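You operate a simulated robot arm through the tools that you are given. There is no shell and no other tool. Be economical: measure what you need, move in short steps, check, and stop when the job is done.

You run a simulated robot arm. Do the job below in one go: nothing can be reset, and whatever is moved stays where it is left.

Task
Switch off, slide the red pointer to the top, free the head lock, then pull one stroke.
Fine: down to the depth stop.

The check looks at the end state, three seconds after you hand in, the way a careful person would. Anything else that was tipped, shoved, dropped, spilled or broken makes it a failure.

Robot
A 6-joint arm with a two-finger parallel gripper on a trunk, on a base that drives. Base frame: it is fixed to the floor where the robot stands at the start and does not move with it; the origin is under the middle of the robot, x ahead of it, y to its left, z up. Units: m, rad, N and s.
Its first joint turns from -2.897 to 2.897 rad. Places, roughly: big handwheel [0.5, 0, 0.7]; depth stop [0.9, -0.1, 1]; depth stop knob [0.8, -0.1, 1]; head lock knob [0.8, -0.3, 1.2]; left length stop [1, 0, 0.8]; left stop knob [1, 0, 0.8]; red knob [0.7, 0.1, 0.7]; red pointer [0.9, -0.1, 1]; red switch [0.8, 0.1, 0.4]; right length stop [0.7, -0.3, 0.8]; right stop knob [0.7, -0.3, 0.8]; small handwheel [0.8, 0.1, 0.6]; switch latch [0.7, 0.1, 0.4]; vice handle [0.6, 0, 0.8]. Payload 3.43 kg.
Tool frame: the origin (TCP) lies between the finger pads and is the grasp point; the fingertips stand 0.034 m ahead of it; z points along the fingers, y is the line along which they close. Largest opening 0.128 m; finger width 0.024, thickness 0.012; the body of the gripper, 0.048 by 0.13 m, starts 0.096 m behind the TCP.
Orientation is that of the tool frame in the base frame, as a unit quaternion [x, y, z, w]. With the fingers straight down and closing along the base's y, the tool's x points along the base's -x, its y along +y and its z along -z.

Tools
- The arm moves only by the tool arm_command. Its argument "moves" is a list of rows, each a list of 7 numbers: the turn, a rotation vector about the tool's x, y, z in units of 180 degrees (1.0 is 180 degrees), then the shift along the tool's x, y, z in units of 250 mm (1.0 is 250 mm), then the closure, from 0 (fully open) to 1 (shut). In form: [[ax, ay, az, tx, ty, tz, gripper], ...]. A call has 1 to 8 rows; each row is the pose to reach, as a shift and turn from the pose commanded when the call began, along the tool's axes at that moment. A call with a number of a shift or a turn outside -1 to 1 is refused whole. A row lasts 0.2 s, in which the tool goes at most 0.05 m and 0.15 rad; a call with a longer step from one row to the next is refused whole, and so is a gripper value outside its range. A pose out of reach is approached as far as the arm can. The call stops where the force on the tool passes 50 N (or 10 N more than at its start, if that is more) or the arm is blocked; 0.2 s more then pass. Each finger travels about 0.153 m/s and halts on what it meets, pressing with about 29 N; the grip force reading is that of the motor and also rises with nothing between the fingers. The clock runs only during rows and for 0.2 s after the last one: add rows that repeat a pose to give the fingers time. The reply holds the time, the measured pose of the TCP, the force on the tool along the base axes, the opening and the grip force, in the units named above and with some noise, with the torque about the TCP (base axes, N m) and any sound that the robot's microphone picked up.
- Cameras (640 x 400 px; columns grow to the right, rows downward): "scene" is now at [0.1653, 0.1902, 1.2182]; the picture's right is [-0.34, -0.94, 0.00], its down [-0.36, 0.13, -0.92] and it looks along [0.87, -0.31, -0.38] (base axes); focal length 214 px, centre (320, 200). "wrist" rides on the gripper at [0.076, -0.011, -0.16] in the tool frame; the picture's right is [0.15, 0.99, 0.00], its down [-0.88, 0.13, -0.46] and it looks along [-0.45, 0.07, 0.89] (tool axes); focal length 234 px, centre (320, 200). There is no depth. A picture from a camera that has moved, and an enlarged one, comes with that camera's place and axes in the base frame and with its lens.
- grab_frame(camera): a new picture of that camera. It takes no simulated time.
- base_move(legs): drives the robot by 1 to 6 legs, each [ahead, left, turn to the left] in m, m and rad, along the robot's own axes; the way and the turn of a leg run together, so that a leg with both is an arc; at most 1.5 m and 3.142 rad a leg. The arm and the cameras ride along, it lands a little off, and it stops where it bumps. It gives what a move gives.
- pan_tilt(pan, tilt): turns the head with the scene camera to pan (to the left, within 2.496 rad either way) and tilt (down, from -0.506 to 1.204), counted from straight ahead of the robot. It gives what a move gives.
- zoom(camera, box): a new picture of the part [left, top, right, bottom] of that camera's present view, enlarged. It takes no simulated time.
- job_done(): hands the job in; it is judged then, once.

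Work in short steps. Places have to be worked out from the pictures, the camera data and where the tool is seen: move nearer, look again, correct. Check each grasp and each placing, and mend what went wrong. You have 120 turns and 82 pictures in all, those below and enlarged ones among them. Open the gripper and draw the arm clear of the work before you hand the job in, unless the task says otherwise; then end with one line.

The tools are called after "Call:" as name(argument=value, ...) on one line, values as JSON. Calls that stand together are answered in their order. arm_command: Moves the arm, as the interface text tells. Its arguments: {"type":"object","properties":{"moves":{"type":"array","items":{"type":"array","items":{"type":"number"}}}},"required":["moves"]} The other tools are called the same way: base_move (legs) drives the base; pan_tilt (pan, tilt) turns the head that bears the scene camera; grab_frame (camera) takes a picture; zoom (camera, box) takes an enlarged picture of a part of a camera's view; job_done () hands the job in.

At the start:

```text
time_s: 0.0
ee_pos: [0.6341, -0.2505, 0.9997]
tcp_rot: [0.0, 1.0, -0.001, 0.001]
force: [0.0, 0.5, -0.1]
ft_torque: [0.01, -0.01, 0.0]
opening: 0.128
gripper_force: 0.1
robot x, y, heading: [-0.0012, 0.0007, -0.002]
head pan, tilt: [-0.342, 0.394]
```

scene: 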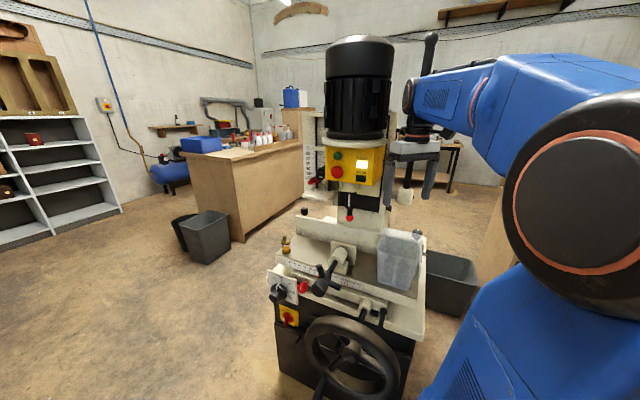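
wrist: 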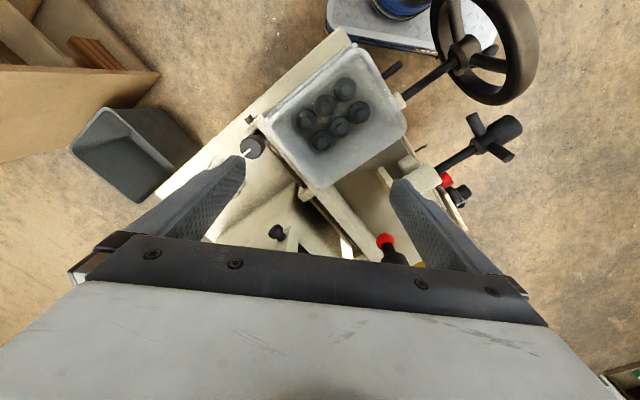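

The scene shows a mortiser with a red/green panel, another red switch low down, and a tub of parts on the table. I'll enlarge the machine before touching anything.

Call:
zoom(camera="scene", box=[290, 130, 450, 230])

Call:
zoom(camera="scene", box=[250, 220, 442, 340])

Call:
zoom(camera="scene", box=[300, 20, 460, 120])

```text
4.00 times, centred on (370, 180) of scene
camera zoom: at [0.1653, 0.1902, 1.2182], right [-0.34, -0.94, 0.0], down [-0.36, 0.13, -0.92], along [0.87, -0.31, -0.38], focal length 858 px, centre (120, 280)
```

zoom: 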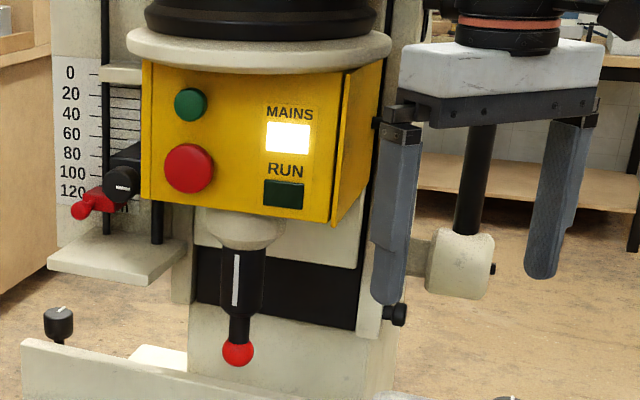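

```text
3.33 times, centred on (346, 280) of scene
camera zoom: at [0.1653, 0.1902, 1.2182], right [-0.34, -0.94, 0.0], down [-0.36, 0.13, -0.92], along [0.87, -0.31, -0.38], focal length 715 px, centre (233, -67)
```

zoom: 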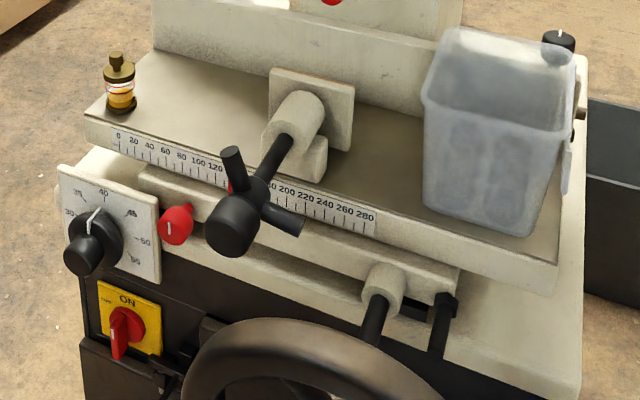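

```text
4.00 times, centred on (380, 70) of scene
camera zoom: at [0.1653, 0.1902, 1.2182], right [-0.34, -0.94, 0.0], down [-0.36, 0.13, -0.92], along [0.87, -0.31, -0.38], focal length 858 px, centre (80, 720)
```

zoom: 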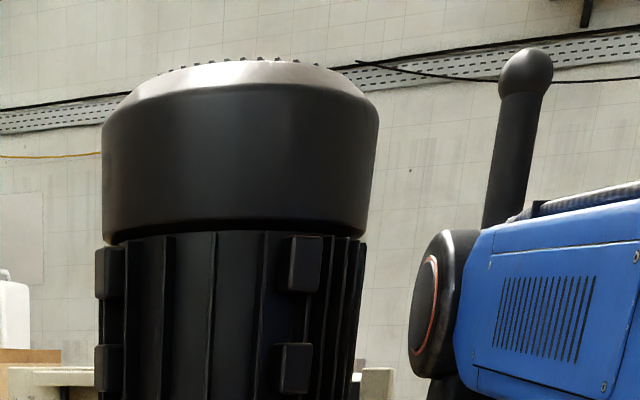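

The lamp MAINS is lit and the low rotary switch is at ON. I'll enlarge the switch with its latch, the depth scale, and the right side of the head.

Call:
zoom(camera="scene", box=[262, 295, 326, 335])

Call:
zoom(camera="scene", box=[300, 140, 348, 200])

Call:
zoom(camera="scene", box=[376, 160, 440, 220])

```text
10.00 times, centred on (294, 315) of scene
camera zoom: at [0.1653, 0.1902, 1.2182], right [-0.34, -0.94, 0.0], down [-0.36, 0.13, -0.92], along [0.87, -0.31, -0.38], focal length 2145 px, centre (580, -950)
```

zoom: 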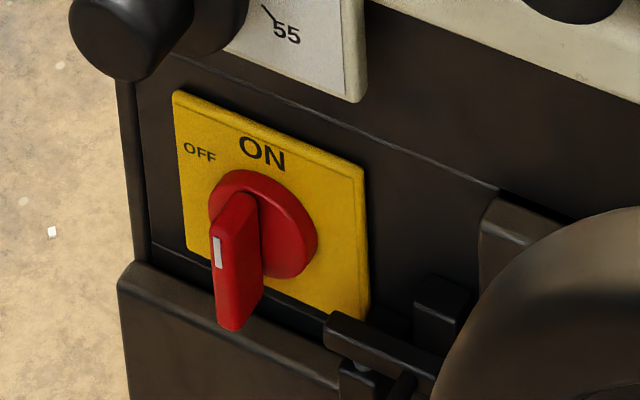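

```text
6.67 times, centred on (324, 170) of scene
camera zoom: at [0.1653, 0.1902, 1.2182], right [-0.34, -0.94, 0.0], down [-0.36, 0.13, -0.92], along [0.87, -0.31, -0.38], focal length 1430 px, centre (293, 400)
```

zoom: 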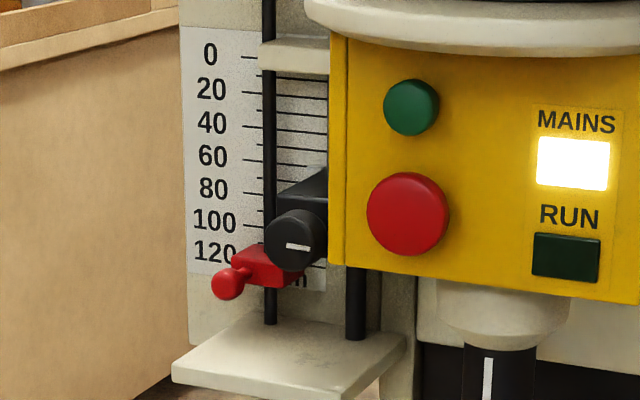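

```text
6.67 times, centred on (408, 190) of scene
camera zoom: at [0.1653, 0.1902, 1.2182], right [-0.34, -0.94, 0.0], down [-0.36, 0.13, -0.92], along [0.87, -0.31, -0.38], focal length 1430 px, centre (-267, 267)
```

zoom: 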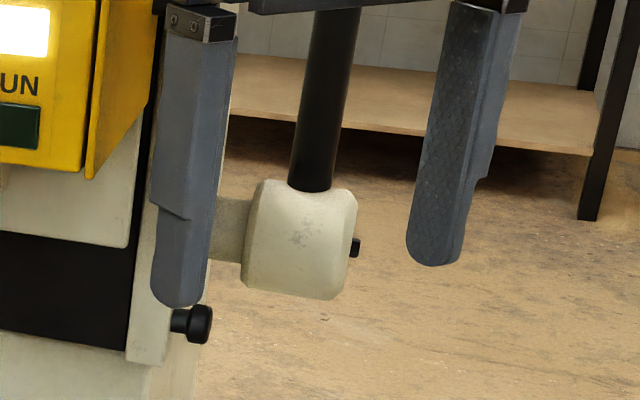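

The gripper hides the head lock, so I raise the arm and pull it back a little.

Call:
arm_command(moves=[[0, 0, 0, 0.2, 0, 0, 0], [0, 0, 0, 0.4, 0, 0, 0], [0, 0, 0, 0.4, 0, -0.2, 0], [0, 0, 0, 0.4, 0, -0.4, 0], [0, 0, 0, 0.4, 0, -0.6, 0], [0, 0, 0, 0.4, 0, -0.8, 0]])

Call:
pan_tilt(pan=-0.45, tilt=0.2)

Call:
grab_frame(camera="scene")

```text
time_s: 1.4
ee_pos: [0.5368, -0.252, 1.1655]
tcp_rot: [0.0, 1.0, -0.001, 0.002]
force: [0.3, -0.2, -0.5]
ft_torque: [-0.01, 0.01, -0.03]
opening: 0.1278
gripper_force: 0.0
out of reach, approached as far as the arm can: row 6
robot x, y, heading: [-0.0009, -0.0022, -0.004]
head pan, tilt: [-0.342, 0.394]
```

```text
time_s: 2.1
ee_pos: [0.5379, -0.2537, 1.1648]
tcp_rot: [0.001, 1.0, -0.001, 0.002]
force: [-0.2, -0.1, 0.1]
ft_torque: [0.02, 0.01, -0.02]
opening: 0.1279
gripper_force: 0.1
robot x, y, heading: [-0.0017, 0.0007, 0.001]
head pan, tilt: [-0.45, 0.201]
```

```text
73 pictures are left
camera scene: at [0.1619, 0.1808, 1.2362], right [-0.43, -0.9, 0.0], down [-0.18, 0.09, -0.98], along [0.88, -0.43, -0.2], focal length 214 px, centre (320, 200)
```

scene: 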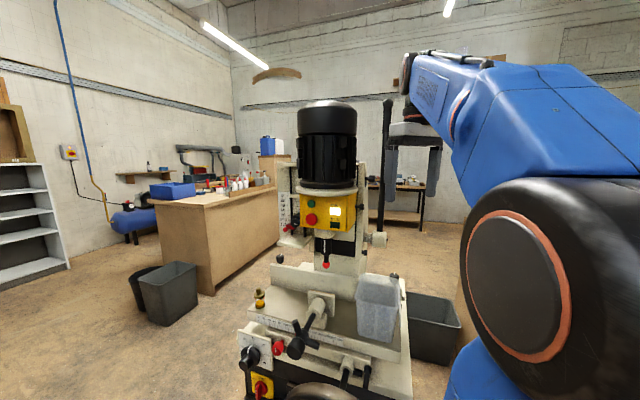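

Call:
zoom(camera="scene", box=[280, 90, 440, 290])

```text
2.00 times, centred on (360, 190) of scene
camera zoom: at [0.1619, 0.1808, 1.2362], right [-0.43, -0.9, 0.0], down [-0.18, 0.09, -0.98], along [0.88, -0.43, -0.2], focal length 429 px, centre (240, 220)
```

zoom: 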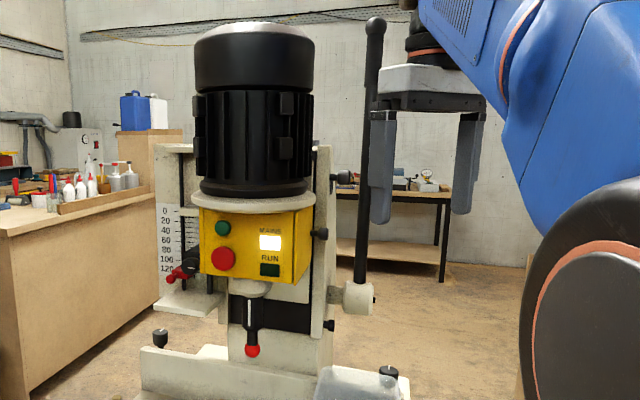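

The head lock looks like the larger top knob on the right rail; the lever is upright at the far right. I drive left and turn to face the machine's front.

Call:
base_move(legs=[[0, 0.7, 0], [0, 0, -0.785]])

Call:
pan_tilt(pan=0.0, tilt=0.4)

Call:
grab_frame(camera="scene")

```text
time_s: 7.8
ee_pos: [0.2284, 0.1451, 1.1635]
tcp_rot: [0.331, 0.944, -0.002, 0.001]
force: [0.6, -0.3, -0.7]
ft_torque: [-0.01, -0.01, -0.04]
opening: 0.1282
gripper_force: 0.0
robot x, y, heading: [-0.0324, 0.6751, -0.67]
head pan, tilt: [-0.45, 0.201]
stopped in leg 2: the robot was blocked; the commanded pose is now the measured one
```

```text
time_s: 8.7
ee_pos: [0.2274, 0.146, 1.1641]
tcp_rot: [0.33, 0.944, -0.002, 0.001]
force: [0.1, -0.1, 0.0]
ft_torque: [-0.03, -0.03, -0.02]
opening: 0.1278
gripper_force: 0.0
robot x, y, heading: [-0.0376, 0.6795, -0.677]
head pan, tilt: [0.0, 0.4]
```

```text
71 pictures are left
camera scene: at [0.2361, 0.7438, 1.2178], right [-0.62, -0.78, 0.0], down [-0.3, 0.24, -0.92], along [0.72, -0.58, -0.39], focal length 214 px, centre (320, 200)
```

scene: 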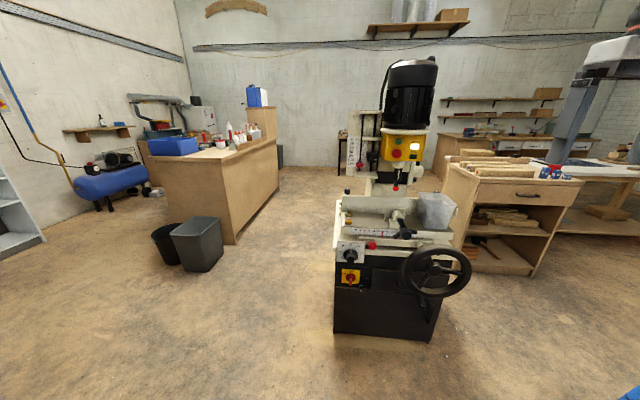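

The turn was blocked by something near the base; I look to the right and left to see what.

Call:
pan_tilt(pan=1.8, tilt=0.7)

Call:
grab_frame(camera="scene")

Call:
pan_tilt(pan=-1.8, tilt=0.7)

Call:
grab_frame(camera="scene")

```text
time_s: 10.5
ee_pos: [0.2283, 0.1452, 1.1643]
tcp_rot: [0.33, 0.944, -0.002, 0.001]
force: [1.3, -0.1, 0.6]
ft_torque: [-0.02, 0.01, -0.01]
opening: 0.1282
gripper_force: 0.1
robot x, y, heading: [-0.034, 0.682, -0.675]
head pan, tilt: [1.799, 0.7]
```

```text
70 pictures are left
camera scene: at [0.2006, 0.8785, 1.1909], right [0.9, -0.43, 0.0], down [-0.28, -0.58, -0.77], along [0.33, 0.69, -0.64], focal length 214 px, centre (320, 200)
```

scene: 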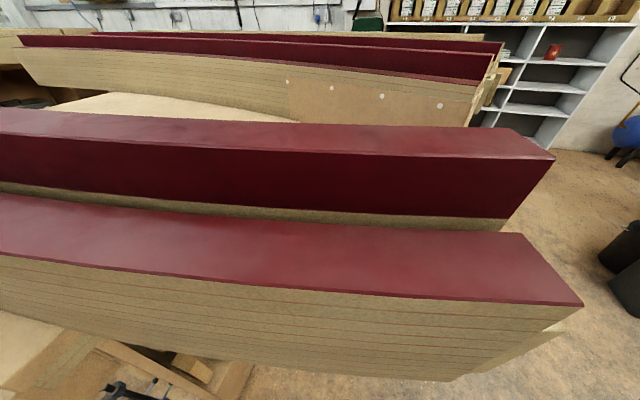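

```text
time_s: 13.5
ee_pos: [0.2286, 0.1459, 1.1644]
tcp_rot: [0.33, 0.944, -0.002, 0.001]
force: [-0.3, 0.8, 0.2]
ft_torque: [-0.03, 0.02, 0.01]
opening: 0.128
gripper_force: 0.2
robot x, y, heading: [-0.0339, 0.6833, -0.671]
head pan, tilt: [-1.799, 0.7]
```

```text
69 pictures are left
camera scene: at [0.0973, 0.7492, 1.1909], right [-0.62, 0.78, 0.0], down [0.51, 0.4, -0.76], along [-0.6, -0.47, -0.64], focal length 214 px, centre (320, 200)
```

scene: 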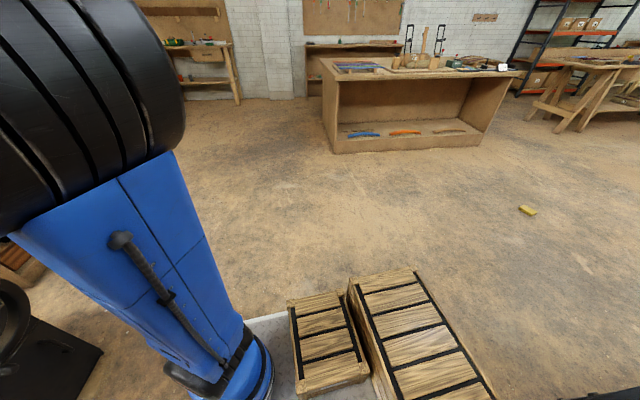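

The workbench was behind the robot's left; nothing looks disturbed. Triangulating gives the rotary switch at about (0.78, 0.11, 0.467); I drive nearer and finish the turn.

Call:
base_move(legs=[[0.2, 0.05, 0], [0, 0, -0.11]])

Call:
pan_tilt(pan=0.0, tilt=0.6)

Call:
grab_frame(camera="scene")

```text
time_s: 14.3
ee_pos: [0.2337, 0.1414, 1.1644]
tcp_rot: [0.33, 0.944, -0.003, 0.001]
force: [-0.3, 0.8, -0.3]
ft_torque: [0.0, -0.03, 0.01]
opening: 0.1279
gripper_force: 0.1
robot x, y, heading: [-0.0286, 0.6713, -0.67]
head pan, tilt: [-1.799, 0.7]
stopped in leg 1: the robot was blocked; the commanded pose is now the measured one
```

```text
time_s: 16.1
ee_pos: [0.2335, 0.1426, 1.1644]
tcp_rot: [0.33, 0.944, -0.003, 0.002]
force: [0.1, -0.4, 0.1]
ft_torque: [0.03, 0.0, 0.02]
opening: 0.1278
gripper_force: 0.0
robot x, y, heading: [-0.0255, 0.6717, -0.671]
head pan, tilt: [0.0, 0.6]
```

```text
68 pictures are left
camera scene: at [0.2389, 0.7423, 1.1995], right [-0.62, -0.78, 0.0], down [-0.44, 0.35, -0.82], along [0.65, -0.51, -0.57], focal length 214 px, centre (320, 200)
```

scene: 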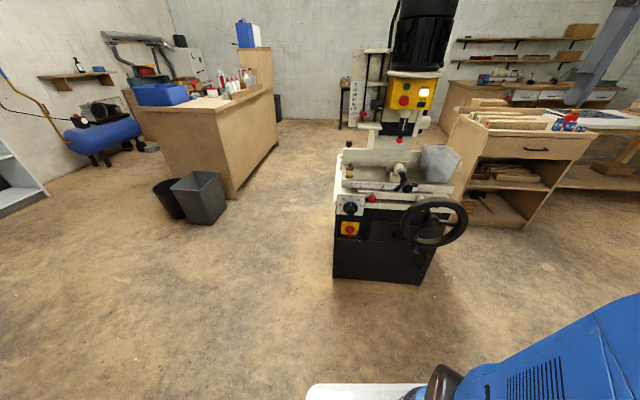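

Still touching the bench on the left; I move diagonally to the right and ahead, away from it.

Call:
base_move(legs=[[0.03, -0.12, 0], [0.2, 0, 0], [0, 0, -0.11]])

```text
time_s: 19.1
ee_pos: [0.2822, -0.1209, 1.165]
tcp_rot: [0.38, 0.925, -0.003, 0.001]
force: [-0.2, -0.2, 0.0]
ft_torque: [0.0, 0.0, 0.0]
opening: 0.1279
gripper_force: 0.0
robot x, y, heading: [0.0751, 0.4364, -0.779]
head pan, tilt: [0.0, 0.6]
```

Now at (0.075, 0.436), well placed for the switch. I look closely at it and its latch.

Call:
grab_frame(camera="scene")

```text
67 pictures are left
camera scene: at [0.3507, 0.4765, 1.1995], right [-0.7, -0.71, 0.0], down [-0.4, 0.4, -0.83], along [0.59, -0.58, -0.56], focal length 214 px, centre (320, 200)
```

scene: 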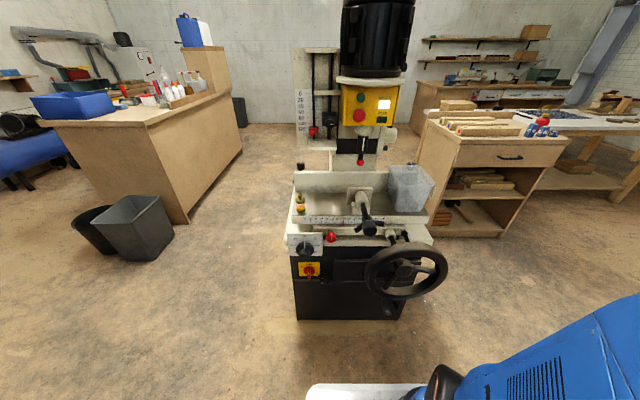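

Call:
zoom(camera="scene", box=[285, 250, 349, 290])

Call:
zoom(camera="scene", box=[288, 40, 416, 180])

```text
10.00 times, centred on (317, 270) of scene
camera zoom: at [0.3507, 0.4765, 1.1995], right [-0.7, -0.71, 0.0], down [-0.4, 0.4, -0.83], along [0.59, -0.58, -0.56], focal length 2145 px, centre (350, -500)
```

zoom: 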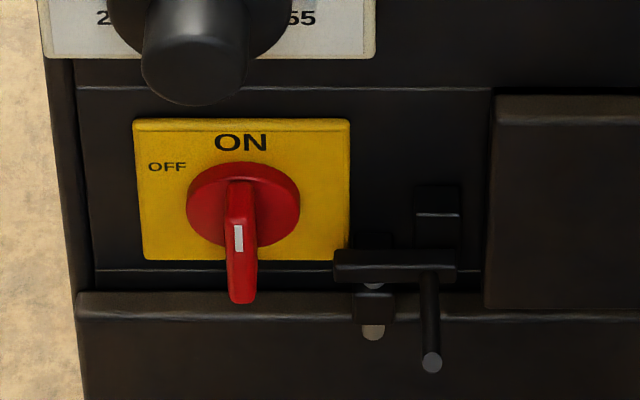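

```text
2.86 times, centred on (352, 110) of scene
camera zoom: at [0.3507, 0.4765, 1.1995], right [-0.7, -0.71, 0.0], down [-0.4, 0.4, -0.83], along [0.59, -0.58, -0.56], focal length 613 px, centre (229, 457)
```

zoom: 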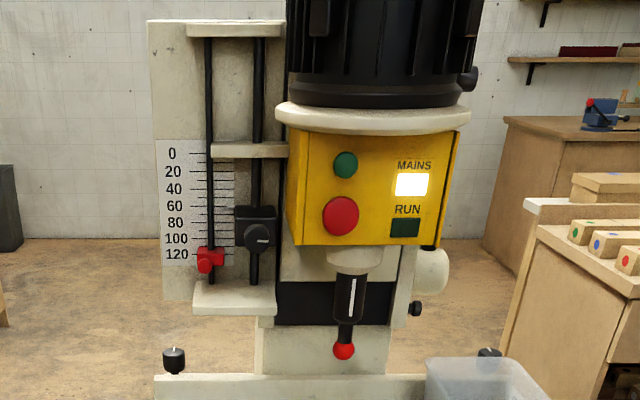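

The switch knob is at about (0.79, 0.11, 0.445) with a separate latch bar just to its lower right. I swing the arm left toward the front of the switch, in stages, before pitching the tool to horizontal.

Call:
arm_command(moves=[[0, 0, 0, 0, 0.2, 0, 0], [0, 0, 0, 0, 0.4, 0, 0], [0, 0, 0, 0, 0.6, 0, 0], [0, 0, 0, 0, 0.8, 0, 0], [0, 0, 0, 0, 1.0, 0, 0], [0, 0, 0, 0, 1.0, 0.2, 0], [0, 0, 0, 0, 1.0, 0.4, 0], [0, 0, 0, 0, 1.0, 0.6, 0]])

Call:
arm_command(moves=[[0, 0, 0, 0, 0.2, 0, 0], [0, 0, 0, 0, 0.4, 0, 0], [0, 0, 0, 0, 0.6, 0, 0], [0, 0, 0, 0, 0.8, 0, 0], [0, 0, 0, 0, 1.0, 0, 0], [0, 0, 0, 0, 1.0, 0.2, 0], [0, 0, 0, 0, 1.0, 0.4, 0], [0, 0, 0, 0, 1.0, 0.6, 0]])

```text
time_s: 20.9
ee_pos: [0.4618, 0.0565, 1.0146]
tcp_rot: [0.38, 0.925, -0.003, 0.002]
force: [-0.7, -0.5, 0.5]
ft_torque: [0.0, 0.03, 0.03]
opening: 0.1277
gripper_force: 0.0
out of reach, approached as far as the arm can: row 2, 3, 4, 5
robot x, y, heading: [0.0758, 0.4338, -0.777]
head pan, tilt: [0.0, 0.6]
```

```text
time_s: 22.7
ee_pos: [0.6368, 0.2333, 0.8642]
tcp_rot: [0.38, 0.925, -0.003, 0.001]
force: [0.2, 0.1, 0.8]
ft_torque: [0.02, 0.0, 0.02]
opening: 0.1279
gripper_force: 0.1
robot x, y, heading: [0.0789, 0.4389, -0.779]
head pan, tilt: [0.0, 0.6]
```

Call:
arm_command(moves=[[0, -0.047, 0, 0, 0, 0.1, 0], [0, -0.094, 0, 0, 0, 0.2, 0], [0, -0.141, 0, 0, 0, 0.3, 0], [0, -0.188, 0, 0, 0, 0.4, 0], [0, -0.235, 0, 0, 0, 0.5, 0], [0, -0.282, 0, 0, 0, 0.6, 0], [0, -0.329, 0, 0, 0, 0.7, 0], [0, -0.376, 0, 0, 0, 0.8, 0]])

```text
time_s: 24.5
ee_pos: [0.6655, 0.2552, 0.683]
tcp_rot: [0.315, 0.767, -0.214, 0.517]
force: [0.5, -0.4, 0.4]
ft_torque: [0.0, 0.01, 0.03]
opening: 0.1281
gripper_force: 0.1
out of reach, approached as far as the arm can: row 7, 8
robot x, y, heading: [0.0776, 0.437, -0.783]
head pan, tilt: [0.0, 0.6]
```

Call:
arm_command(moves=[[0, -0.03, 0, 0.185, 0, 0.075, 0], [0, -0.06, 0, 0.37, 0, 0.15, 0], [0, -0.09, 0, 0.555, 0, 0.225, 0], [0, -0.124, 0, 0.74, 0, 0.3, 0], [0, -0.124, 0, 0.88, 0, 0.357, 0]])

Call:
grab_frame(camera="wrist")

Call:
grab_frame(camera="scene")

```text
time_s: 25.7
ee_pos: [0.7008, 0.282, 0.5917]
tcp_rot: [0.256, 0.668, -0.283, 0.639]
force: [0.4, -1.1, -0.5]
ft_torque: [0.02, 0.0, 0.02]
opening: 0.1281
gripper_force: 0.2
out of reach, approached as far as the arm can: row 1, 2, 3, 4, 5
robot x, y, heading: [0.0773, 0.4358, -0.781]
head pan, tilt: [0.0, 0.6]
```

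```text
64 pictures are left
camera wrist: at [0.5758, 0.3829, 0.5201], right [0.69, 0.7, -0.2], down [-0.18, 0.43, 0.88], along [0.7, -0.57, 0.42], focal length 234 px, centre (320, 200)
```

wrist: 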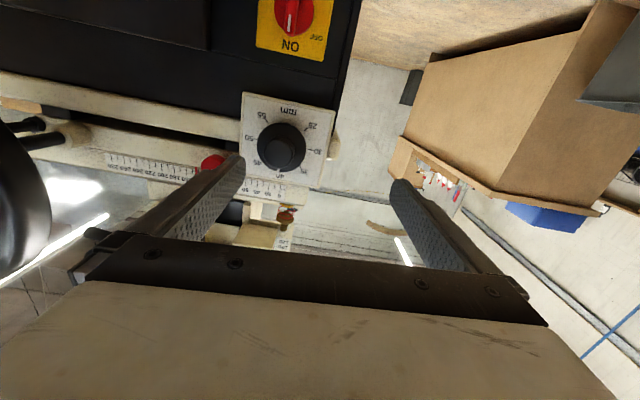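

```text
63 pictures are left
camera scene: at [0.3507, 0.4766, 1.1994], right [-0.7, -0.71, 0.0], down [-0.4, 0.4, -0.83], along [0.59, -0.58, -0.56], focal length 214 px, centre (320, 200)
```

scene: 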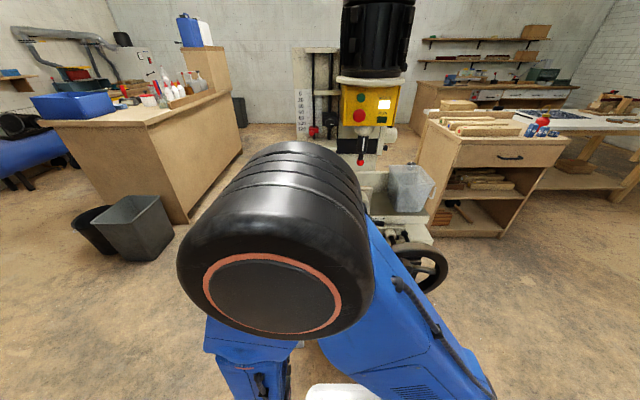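

The pose so close to the trunk is out of reach. I back the base off 0.12 m so the switch is at a comfortable radius.

Call:
base_move(legs=[[-0.12, 0, 0]])

```text
time_s: 26.9
ee_pos: [0.6135, 0.366, 0.5916]
tcp_rot: [0.256, 0.669, -0.283, 0.638]
force: [1.2, -0.2, 0.2]
ft_torque: [-0.01, 0.02, -0.01]
opening: 0.1282
gripper_force: 0.0
robot x, y, heading: [-0.0023, 0.5243, -0.779]
head pan, tilt: [0.0, 0.6]
```

The tool is now horizontal, facing the panel. I move to about 0.12 m in front of the switch, narrowing the fingers to keep off the latch.

Call:
arm_command(moves=[[0, 0, 0.0166, 0.1, -0.035, 0.14, 0.69], [0, 0, 0.0166, 0.2, -0.07, 0.28, 0.69], [0, 0, 0.0166, 0.3, -0.1, 0.42, 0.69], [0, 0, 0.0166, 0.4, -0.135, 0.56, 0.69], [0, 0, 0.0166, 0.5, -0.17, 0.7, 0.69], [0, 0, 0.0166, 0.577, -0.197, 0.802, 0.69], [0, 0, 0.0166, 0.577, -0.197, 0.802, 0.69]])

Call:
grab_frame(camera="wrist")

Call:
zoom(camera="scene", box=[260, 200, 420, 300])

```text
time_s: 28.6
ee_pos: [0.788, 0.2074, 0.5136]
tcp_rot: [0.265, 0.674, -0.288, 0.626]
force: [0.4, 0.2, 1.0]
ft_torque: [0.03, 0.02, 0.05]
opening: 0.0398
gripper_force: 0.0
out of reach, approached as far as the arm can: row 1, 2, 3, 4, 5, 6, 7
robot x, y, heading: [-0.0059, 0.5197, -0.785]
head pan, tilt: [0.0, 0.6]
```

```text
62 pictures are left
camera wrist: at [0.6652, 0.3143, 0.4468], right [0.7, 0.68, -0.2], down [-0.16, 0.42, 0.89], along [0.7, -0.6, 0.4], focal length 234 px, centre (320, 200)
```

wrist: 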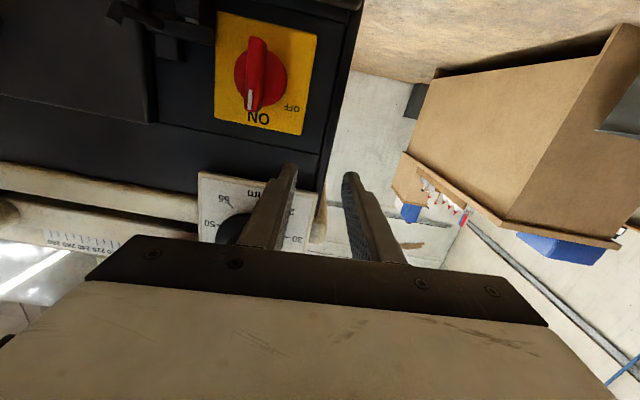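

```text
4.00 times, centred on (340, 250) of scene
camera zoom: at [0.2645, 0.5616, 1.1994], right [-0.7, -0.71, 0.0], down [-0.4, 0.4, -0.83], along [0.59, -0.58, -0.57], focal length 858 px, centre (240, 0)
```

zoom: 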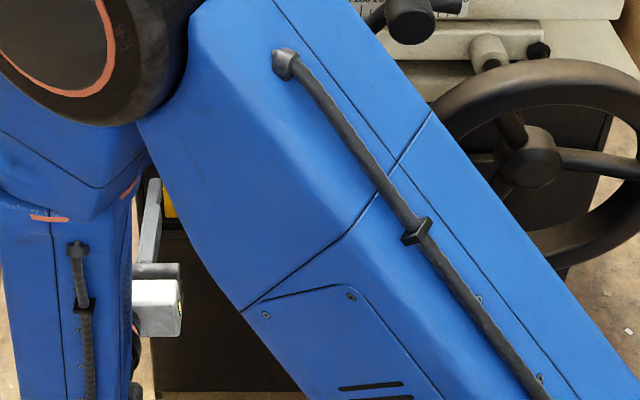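

The arm is too folded here; the switch needs a longer reach. I turn left a bit (swinging the gripper away from the wheel) and shift back and right, to stand about 1 m from the switch.

Call:
base_move(legs=[[0, 0, 0.28], [-0.141, -0.158, 0]])

```text
time_s: 31.1
ee_pos: [0.6452, 0.371, 0.5145]
tcp_rot: [0.17, 0.703, -0.198, 0.661]
force: [-0.2, 0.7, 0.1]
ft_torque: [-0.02, 0.0, -0.02]
opening: 0.0395
gripper_force: 0.0
robot x, y, heading: [-0.2061, 0.4515, -0.501]
head pan, tilt: [0.0, 0.6]
```

Call:
arm_command(moves=[[0.016, -0.003, 0.0034, 0.055, -0.097, 0.122, 0.69], [0.033, -0.006, 0.0068, 0.11, -0.193, 0.245, 0.69], [0.049, -0.009, 0.01, 0.166, -0.29, 0.367, 0.69], [0.065, -0.012, 0.0136, 0.221, -0.386, 0.49, 0.69], [0.0817, -0.0146, 0.017, 0.276, -0.483, 0.612, 0.69], [0.0817, -0.0146, 0.017, 0.276, -0.483, 0.612, 0.69]])

Call:
grab_frame(camera="wrist")

```text
time_s: 32.5
ee_pos: [0.7331, 0.1939, 0.4597]
tcp_rot: [0.266, 0.655, -0.281, 0.649]
force: [0.3, 0.0, 0.3]
ft_torque: [0.02, -0.02, 0.0]
opening: 0.0397
gripper_force: 0.1
out of reach, approached as far as the arm can: row 1, 2, 3, 4, 5, 6
robot x, y, heading: [-0.2074, 0.4503, -0.499]
head pan, tilt: [0.0, 0.6]
```

```text
60 pictures are left
camera wrist: at [0.6115, 0.298, 0.3843], right [0.7, 0.69, -0.17], down [-0.21, 0.43, 0.88], along [0.68, -0.58, 0.45], focal length 234 px, centre (320, 200)
```

wrist: 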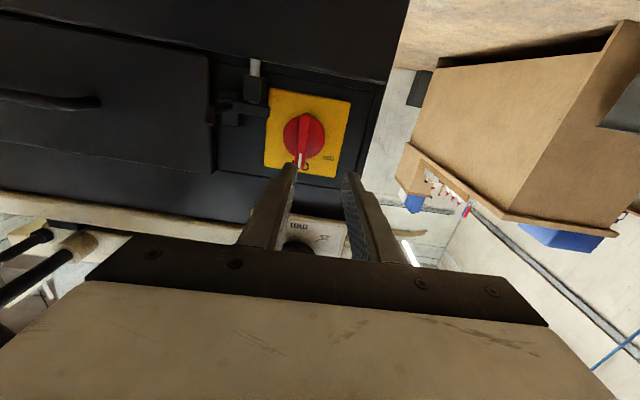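

Position is about 2 cm off since the arm is at a joint limit; going forward should relieve it. I advance 5 cm and check.

Call:
arm_command(moves=[[0, 0, 0, 0, 0, 0.1, 0.69], [0, 0, 0, 0, 0, 0.2, 0.69], [0, 0, 0, 0, 0, 0.2, 0.69]])

Call:
grab_frame(camera="wrist")

```text
time_s: 33.4
ee_pos: [0.7663, 0.1633, 0.4591]
tcp_rot: [0.266, 0.654, -0.272, 0.654]
force: [-7.0, 4.0, 3.8]
ft_torque: [-0.08, 0.03, -0.24]
opening: 0.0405
gripper_force: 0.5
robot x, y, heading: [-0.2063, 0.4512, -0.501]
head pan, tilt: [0.0, 0.6]
stopped in row 3: the force on the tool passed its limit at 54 N (the readings are from after the stop); the commanded pose is now the measured one
```

```text
59 pictures are left
camera wrist: at [0.6447, 0.2657, 0.3829], right [0.7, 0.7, -0.15], down [-0.23, 0.42, 0.88], along [0.68, -0.58, 0.45], focal length 234 px, centre (320, 200)
```

wrist: 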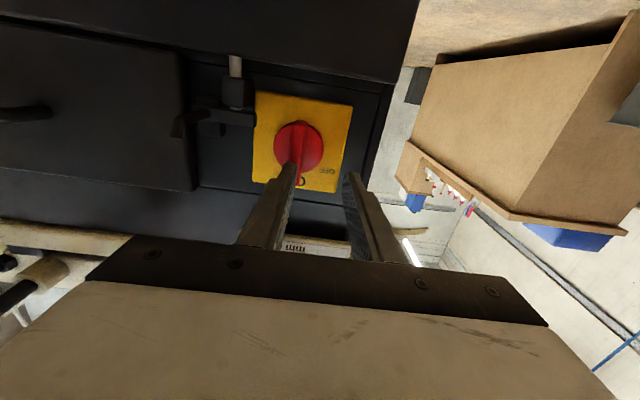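

The right finger touched the knob's front: I'm 2 cm left and 1.4 cm high, consistent with my estimate. I back off 2 cm and shift right and down.

Call:
arm_command(moves=[[0, 0, 0, 0, 0, -0.08, 0.69], [0, 0, 0, 0.056, -0.0824, -0.08, 0.69], [0, 0, 0, 0.056, -0.0824, -0.08, 0.69]])

Call:
grab_frame(camera="wrist")

```text
time_s: 34.1
ee_pos: [0.7488, 0.1651, 0.454]
tcp_rot: [0.264, 0.656, -0.278, 0.65]
force: [-0.6, 0.7, -0.2]
ft_torque: [0.0, -0.04, 0.01]
opening: 0.0395
gripper_force: 0.0
out of reach, approached as far as the arm can: row 2, 3
robot x, y, heading: [-0.2051, 0.4579, -0.494]
head pan, tilt: [0.0, 0.6]
```

```text
58 pictures are left
camera wrist: at [0.6279, 0.2676, 0.3781], right [0.7, 0.7, -0.17], down [-0.22, 0.43, 0.88], along [0.68, -0.58, 0.45], focal length 234 px, centre (320, 200)
```

wrist: 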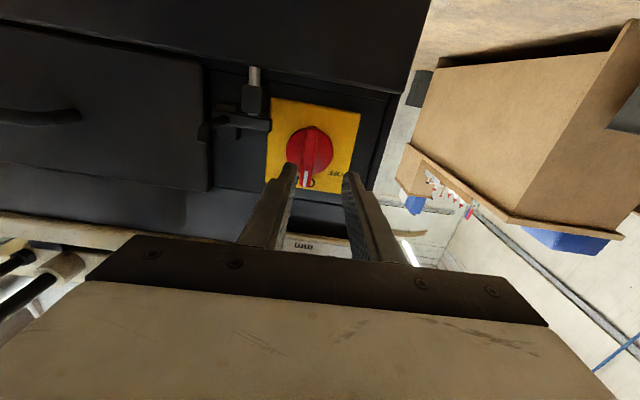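

Still limited by the arm's fold; I back the base off 8 cm to gain margin.

Call:
base_move(legs=[[-0.09, 0, 0]])

```text
time_s: 35.2
ee_pos: [0.672, 0.2063, 0.4546]
tcp_rot: [0.264, 0.656, -0.278, 0.65]
force: [0.6, -0.3, -0.1]
ft_torque: [0.0, -0.02, -0.03]
opening: 0.0397
gripper_force: 0.0
robot x, y, heading: [-0.2851, 0.4958, -0.502]
head pan, tilt: [0.0, 0.6]
```

Call:
arm_command(moves=[[0, 0, 0.006, 0.038, 0.062, 0.12, 0.69], [0, 0, 0.006, 0.038, 0.062, 0.24, 0.69], [0, 0, 0.006, 0.038, 0.062, 0.366, 0.69], [0, 0, 0.006, 0.038, 0.062, 0.366, 0.69]])

Call:
grab_frame(camera="wrist")

```text
time_s: 36.2
ee_pos: [0.7468, 0.1503, 0.4449]
tcp_rot: [0.271, 0.653, -0.272, 0.653]
force: [-0.4, -0.1, -1.1]
ft_torque: [-0.01, 0.0, 0.0]
opening: 0.0398
gripper_force: 0.1
robot x, y, heading: [-0.2841, 0.4961, -0.501]
head pan, tilt: [0.0, 0.6]
```

```text
57 pictures are left
camera wrist: at [0.6262, 0.2547, 0.3682], right [0.7, 0.7, -0.15], down [-0.23, 0.42, 0.88], along [0.68, -0.58, 0.45], focal length 234 px, centre (320, 200)
```

wrist: 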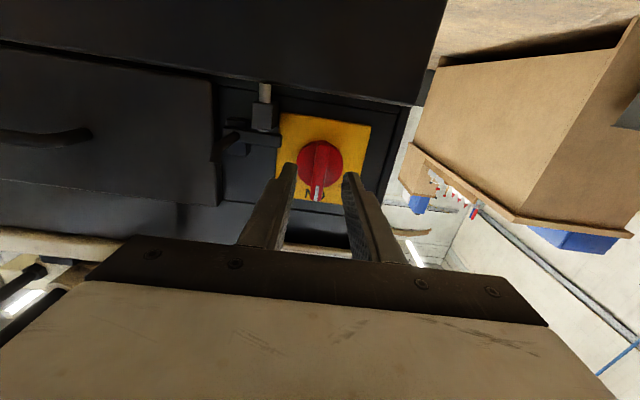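

Exact reach now, and the knob lies between the fingers. A close look at knob and latch before gripping.

Call:
zoom(camera="wrist", box=[200, 70, 392, 210])

```text
2.86 times, centred on (296, 140) of wrist
camera zoom: at [0.6262, 0.2547, 0.3682], right [0.7, 0.7, -0.15], down [-0.23, 0.42, 0.88], along [0.68, -0.58, 0.45], focal length 669 px, centre (389, 371)
```

zoom: 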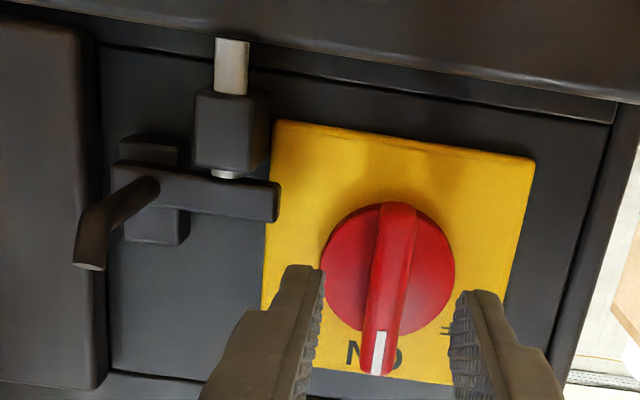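

The latch is a small bolt whose tip only reaches the plate's corner and does not touch the knob. I advance 2.8 cm and close on the knob.

Call:
arm_command(moves=[[0, 0, 0, 0, 0, 0.056, 0.69], [0, 0, 0, 0, 0, 0.112, 0.69], [0, 0, 0, 0, 0, 0.112, 1], [0, 0, 0, 0, 0, 0.112, 1]])

```text
time_s: 37.2
ee_pos: [0.765, 0.1322, 0.4446]
tcp_rot: [0.271, 0.653, -0.273, 0.652]
force: [-18.0, -5.3, -0.8]
ft_torque: [-0.07, -0.08, 0.62]
opening: 0.012
gripper_force: 45.0
robot x, y, heading: [-0.2819, 0.4953, -0.505]
head pan, tilt: [0.0, 0.6]
```

Gripped at 12 mm. Now I turn the knob counter-clockwise toward OFF.

Call:
arm_command(moves=[[0, 0, -0.04, 0, 0, 0, 1], [0, 0, -0.08, 0, 0, 0, 1], [0, 0, -0.12, 0, 0, 0, 1], [0, 0, -0.16, 0, 0, 0, 1], [0, 0, -0.2, 0, 0, 0, 1], [0, 0, -0.24, 0, 0, 0, 1]])

Call:
grab_frame(camera="wrist")

```text
time_s: 38.6
ee_pos: [0.7643, 0.1313, 0.4437]
tcp_rot: [0.024, 0.707, -0.484, 0.515]
force: [-4.7, 0.5, 5.8]
ft_torque: [0.6, 0.62, 0.31]
opening: 0.012
gripper_force: 44.5
robot x, y, heading: [-0.2884, 0.4979, -0.503]
head pan, tilt: [0.0, 0.6]
stopped in row 6: the force on the tool passed its limit at 50 N (the readings are from after the stop); the commanded pose is now the measured one
```

```text
55 pictures are left
camera wrist: at [0.611, 0.2018, 0.3943], right [0.46, 0.46, -0.76], down [0.16, 0.8, 0.58], along [0.87, -0.39, 0.29], focal length 234 px, centre (320, 200)
```

wrist: 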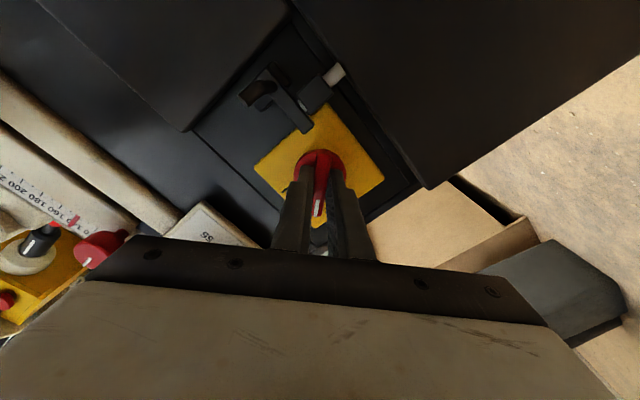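

Call:
zoom(camera="wrist", box=[230, 60, 390, 260])

Call:
zoom(camera="scene", box=[240, 60, 440, 260])

```text
2.00 times, centred on (310, 160) of wrist
camera zoom: at [0.611, 0.2018, 0.3943], right [0.46, 0.46, -0.76], down [0.16, 0.8, 0.58], along [0.87, -0.39, 0.29], focal length 468 px, centre (340, 280)
```

zoom: 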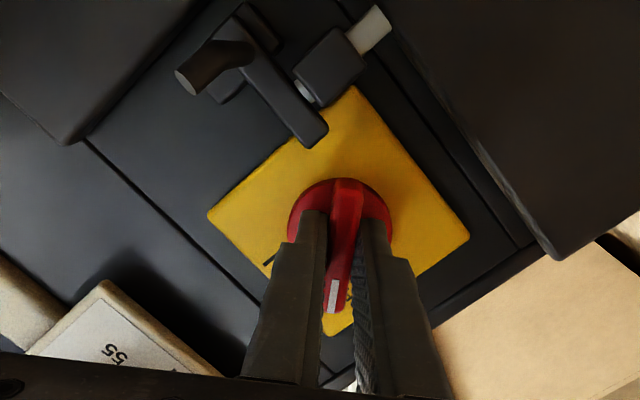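

```text
2.00 times, centred on (340, 160) of scene
camera zoom: at [-0.034, 0.6103, 1.1995], right [-0.48, -0.88, 0.0], down [-0.5, 0.27, -0.83], along [0.72, -0.4, -0.56], focal length 429 px, centre (280, 280)
```

zoom: 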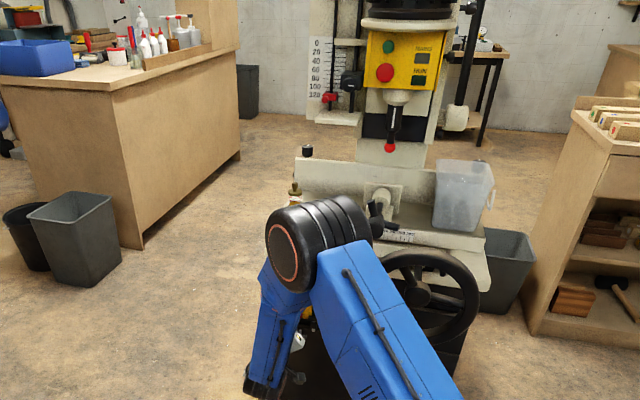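

The MAINS lamp has gone dark. I press a little further to make sure the knob is at its stop.

Call:
arm_command(moves=[[0, 0, -0.03, 0, 0, 0, 1], [0, 0, -0.06, 0, 0, 0, 1], [0, 0, -0.09, 0, 0, 0, 1]])

```text
time_s: 39.4
ee_pos: [0.764, 0.1295, 0.4444]
tcp_rot: [-0.075, 0.703, -0.553, 0.441]
force: [-24.2, 4.4, 11.7]
ft_torque: [-0.1, -0.14, 0.88]
opening: 0.0117
gripper_force: 45.2
robot x, y, heading: [-0.2894, 0.499, -0.501]
head pan, tilt: [0.0, 0.6]
```

Call:
arm_command(moves=[[0, 0, -0.02, 0, 0, 0, 1], [0, 0, -0.04, 0, 0, 0, 1]])

Call:
zoom(camera="wrist", box=[230, 60, 390, 260])

```text
time_s: 40.0
ee_pos: [0.7641, 0.1313, 0.4444]
tcp_rot: [-0.12, 0.697, -0.579, 0.405]
force: [-24.6, -0.8, 10.3]
ft_torque: [-0.17, -0.15, 0.72]
opening: 0.0119
gripper_force: 45.2
robot x, y, heading: [-0.2847, 0.4959, -0.5]
head pan, tilt: [0.0, 0.6]
```

```text
2.00 times, centred on (310, 160) of wrist
camera zoom: at [0.6003, 0.1912, 0.422], right [0.21, 0.2, -0.96], down [0.28, 0.92, 0.26], along [0.94, -0.33, 0.13], focal length 468 px, centre (340, 280)
```

zoom: 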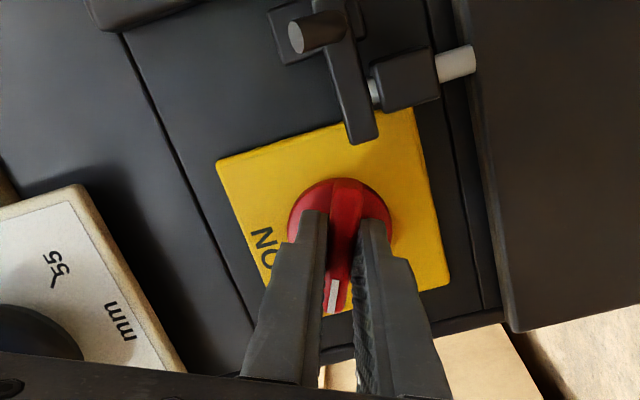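

About 65° turned. I release, back straight out, and check where the mark stands relative to OFF.

Call:
arm_command(moves=[[0, 0, 0, 0, 0, 0, 0.7], [0, 0, 0, 0, 0, 0, 0.7], [0, 0, 0, 0, 0, -0.16, 0.7], [0, 0, 0, 0, 0, -0.32, 0.7], [0, 0, 0, 0, 0, -0.32, 0.7]])

Call:
zoom(camera="wrist", box=[230, 60, 390, 260])

```text
time_s: 41.2
ee_pos: [0.7097, 0.1876, 0.4459]
tcp_rot: [-0.119, 0.698, -0.579, 0.406]
force: [-0.3, -0.1, 0.3]
ft_torque: [0.01, -0.02, -0.01]
opening: 0.0385
gripper_force: 0.2
robot x, y, heading: [-0.2857, 0.4963, -0.5]
head pan, tilt: [0.0, 0.6]
```

```text
2.00 times, centred on (310, 160) of wrist
camera zoom: at [0.5456, 0.2492, 0.4226], right [0.21, 0.21, -0.96], down [0.28, 0.92, 0.26], along [0.94, -0.33, 0.13], focal length 468 px, centre (340, 280)
```

zoom: 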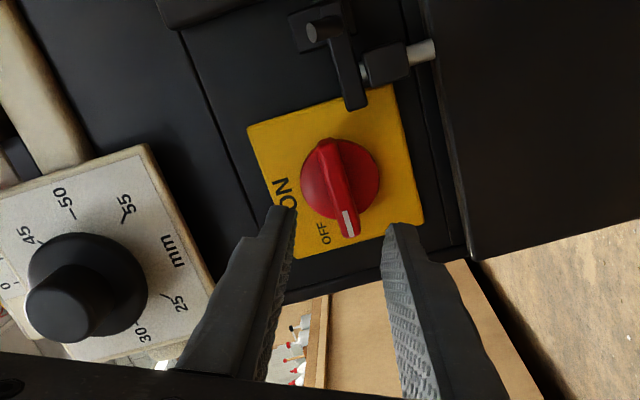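

Call:
zoom(camera="wrist", box=[270, 100, 350, 190])

```text
4.44 times, centred on (310, 145) of wrist
camera zoom: at [0.5456, 0.2492, 0.4226], right [0.21, 0.21, -0.96], down [0.28, 0.92, 0.26], along [0.94, -0.33, 0.13], focal length 1041 px, centre (364, 444)
```

zoom: 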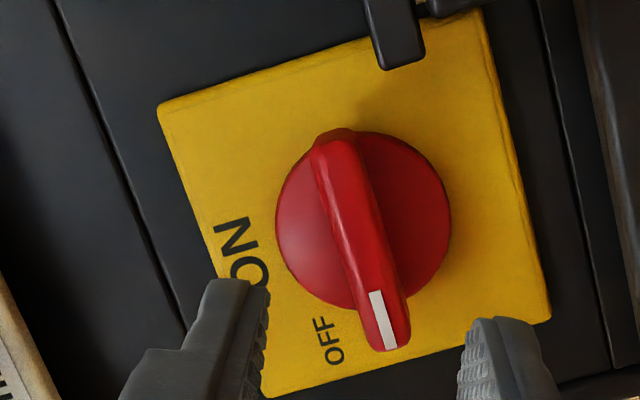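

The lever on the knob is level at the OFF side, sitting in a detent, and the lamp is dark. Next the pointer, which I triangulate at (0.934, −0.067, 0.968); I retract, raise and roll the tool back level.

Call:
arm_command(moves=[[0, 0, 0.045, 0, 0, -0.19, 0.7], [0, 0, 0.09, 0, 0, -0.38, 0.7], [0, 0, 0.135, -0.08, -0.17, -0.4, 0.7], [0, 0, 0.18, -0.16, -0.34, -0.4, 0.7], [0, 0, 0.225, -0.24, -0.51, -0.4, 0.7], [0, 0, 0.27, -0.32, -0.68, -0.4, 0.7], [0, 0, 0.32, -0.4, -0.85, -0.4, 0.7], [0, 0, 0.365, -0.43, -0.91, -0.4, 0.7]])

```text
refused: row 7 steps farther than a row can; nothing moved
```

Call:
arm_command(moves=[[0, 0, 0.045, 0, 0, -0.19, 0.7], [0, 0, 0.09, 0, 0, -0.38, 0.7], [0, 0, 0.135, -0.08, -0.17, -0.4, 0.7], [0, 0, 0.18, -0.16, -0.34, -0.4, 0.7], [0, 0, 0.225, -0.24, -0.51, -0.4, 0.7], [0, 0, 0.27, -0.32, -0.68, -0.4, 0.7], [0, 0, 0.315, -0.4, -0.85, -0.4, 0.7], [0, 0, 0.36, -0.43, -0.91, -0.4, 0.7]])

```text
time_s: 43.0
ee_pos: [0.639, 0.2589, 0.6953]
tcp_rot: [0.274, 0.653, -0.27, 0.653]
force: [0.0, -0.5, -0.3]
ft_torque: [0.03, -0.04, -0.02]
opening: 0.0386
gripper_force: 0.1
robot x, y, heading: [-0.288, 0.4983, -0.5]
head pan, tilt: [0.0, 0.6]
```

Call:
arm_command(moves=[[0, 0, 0, -0.2, 0, 0, 0.7], [0, 0, 0, -0.4, 0, 0, 0.7], [0, 0, 0, -0.6, 0, 0, 0.7], [0, 0, 0, -0.8, 0, 0, 0.7], [0, 0, 0, -1.0, 0, 0, 0.7]])

Call:
base_move(legs=[[0, 0.04, 0], [0.33, 0.12, -0.15]])

```text
time_s: 44.2
ee_pos: [0.6378, 0.2573, 0.9452]
tcp_rot: [0.272, 0.653, -0.272, 0.652]
force: [0.1, 0.3, -0.6]
ft_torque: [-0.04, -0.08, -0.04]
opening: 0.0382
gripper_force: 0.1
robot x, y, heading: [-0.2877, 0.4977, -0.493]
head pan, tilt: [0.0, 0.6]
```

```text
time_s: 47.0
ee_pos: [0.9479, 0.0866, 0.9458]
tcp_rot: [0.319, 0.631, -0.318, 0.631]
force: [-0.4, 1.2, -0.4]
ft_torque: [0.03, 0.01, 0.03]
opening: 0.0381
gripper_force: 0.0
robot x, y, heading: [0.0704, 0.4626, -0.647]
head pan, tilt: [0.0, 0.6]
```

Call:
grab_frame(camera="wrist")

Call:
zoom(camera="scene", box=[220, 20, 420, 180])

```text
49 pictures are left
camera wrist: at [0.8448, 0.2069, 0.8705], right [0.8, 0.59, -0.14], down [-0.17, 0.44, 0.88], along [0.58, -0.68, 0.45], focal length 234 px, centre (320, 200)
```

wrist: 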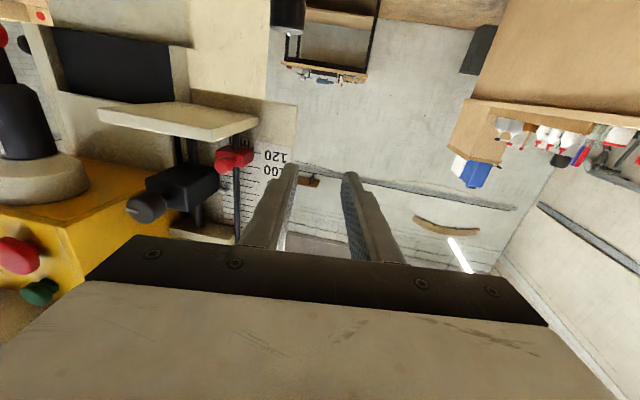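

```text
2.50 times, centred on (320, 100) of scene
camera zoom: at [0.3352, 0.5331, 1.1994], right [-0.6, -0.8, 0.0], down [-0.45, 0.34, -0.83], along [0.66, -0.5, -0.57], focal length 536 px, centre (320, 450)
```

zoom: 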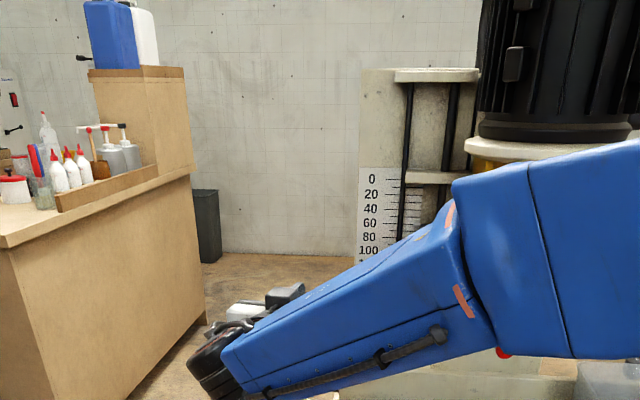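

Call:
zoom(camera="wrist", box=[100, 80, 308, 260])

```text
2.22 times, centred on (204, 170) of wrist
camera zoom: at [0.8448, 0.2069, 0.8705], right [0.8, 0.59, -0.14], down [-0.17, 0.44, 0.88], along [0.58, -0.68, 0.45], focal length 520 px, centre (578, 267)
```

zoom: 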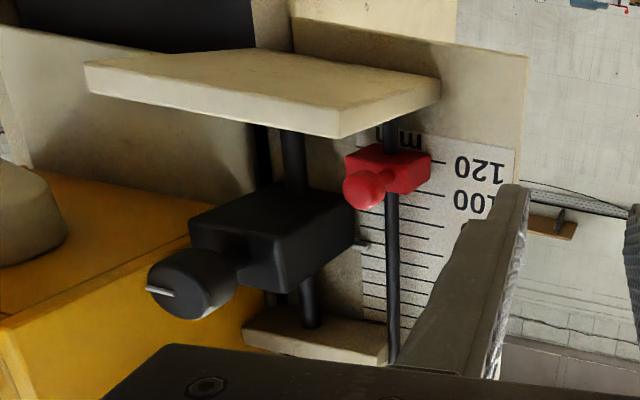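

The ball knob of the pointer is at about (0.915, −0.048, 0.968), with the depth-stop knob 5–6 cm to its right. I line up in front of the ball, keeping the yaw that leans the gripper away from the stop knob.

Call:
arm_command(moves=[[0, 0, 0, -0.044, -0.14, 0, 0.734], [0, 0, 0, -0.088, -0.28, 0, 0.734], [0, 0, 0, -0.088, -0.428, 0, 0.734], [0, 0, 0, -0.088, -0.428, 0, 0.734]])

Call:
grab_frame(camera="wrist")

```text
time_s: 48.0
ee_pos: [0.8605, 0.024, 0.9683]
tcp_rot: [0.319, 0.631, -0.318, 0.631]
force: [-0.1, 0.3, 0.1]
ft_torque: [0.0, 0.03, -0.02]
opening: 0.0338
gripper_force: 0.0
robot x, y, heading: [0.0679, 0.4601, -0.651]
head pan, tilt: [0.0, 0.6]
```

```text
46 pictures are left
camera wrist: at [0.7575, 0.1443, 0.8925], right [0.8, 0.59, -0.14], down [-0.17, 0.44, 0.88], along [0.58, -0.68, 0.45], focal length 234 px, centre (320, 200)
```

wrist: 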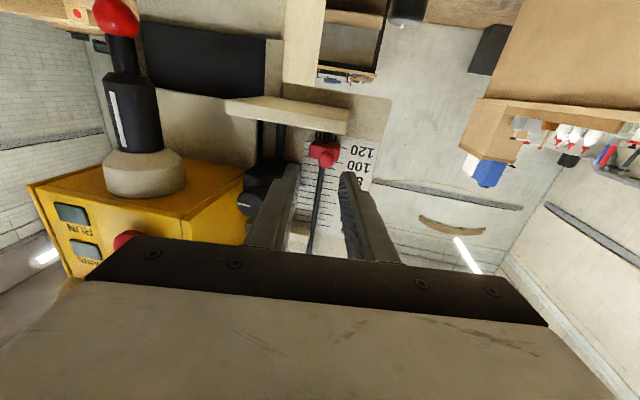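

Aligned. I advance 6.5 cm to put the ball between the fingertips, and check.

Call:
arm_command(moves=[[0, 0, 0, 0, 0, 0.1, 0.734], [0, 0, 0, 0, 0, 0.2, 0.734], [0, 0, 0, 0, 0, 0.264, 0.734], [0, 0, 0, 0, 0, 0.264, 0.734]])

Call:
zoom(camera="wrist", box=[200, 90, 440, 250])

```text
time_s: 49.0
ee_pos: [0.9004, -0.0311, 0.9679]
tcp_rot: [0.319, 0.631, -0.319, 0.631]
force: [0.2, -0.8, 0.0]
ft_torque: [0.01, -0.01, 0.0]
opening: 0.0341
gripper_force: 0.1
robot x, y, heading: [0.0688, 0.4603, -0.649]
head pan, tilt: [0.0, 0.6]
```

```text
2.50 times, centred on (320, 170) of wrist
camera zoom: at [0.7977, 0.0901, 0.893], right [0.8, 0.59, -0.14], down [-0.17, 0.44, 0.88], along [0.58, -0.68, 0.45], focal length 585 px, centre (320, 275)
```

zoom: 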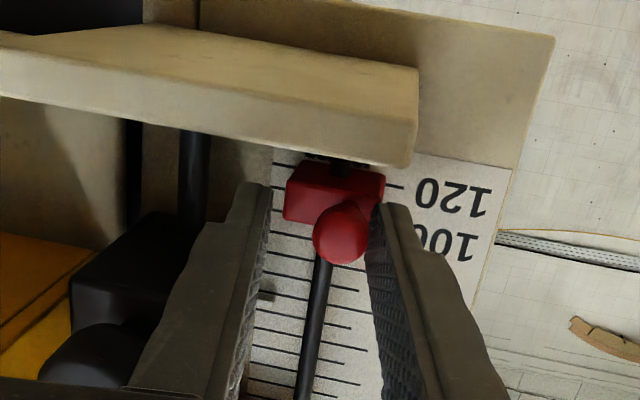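

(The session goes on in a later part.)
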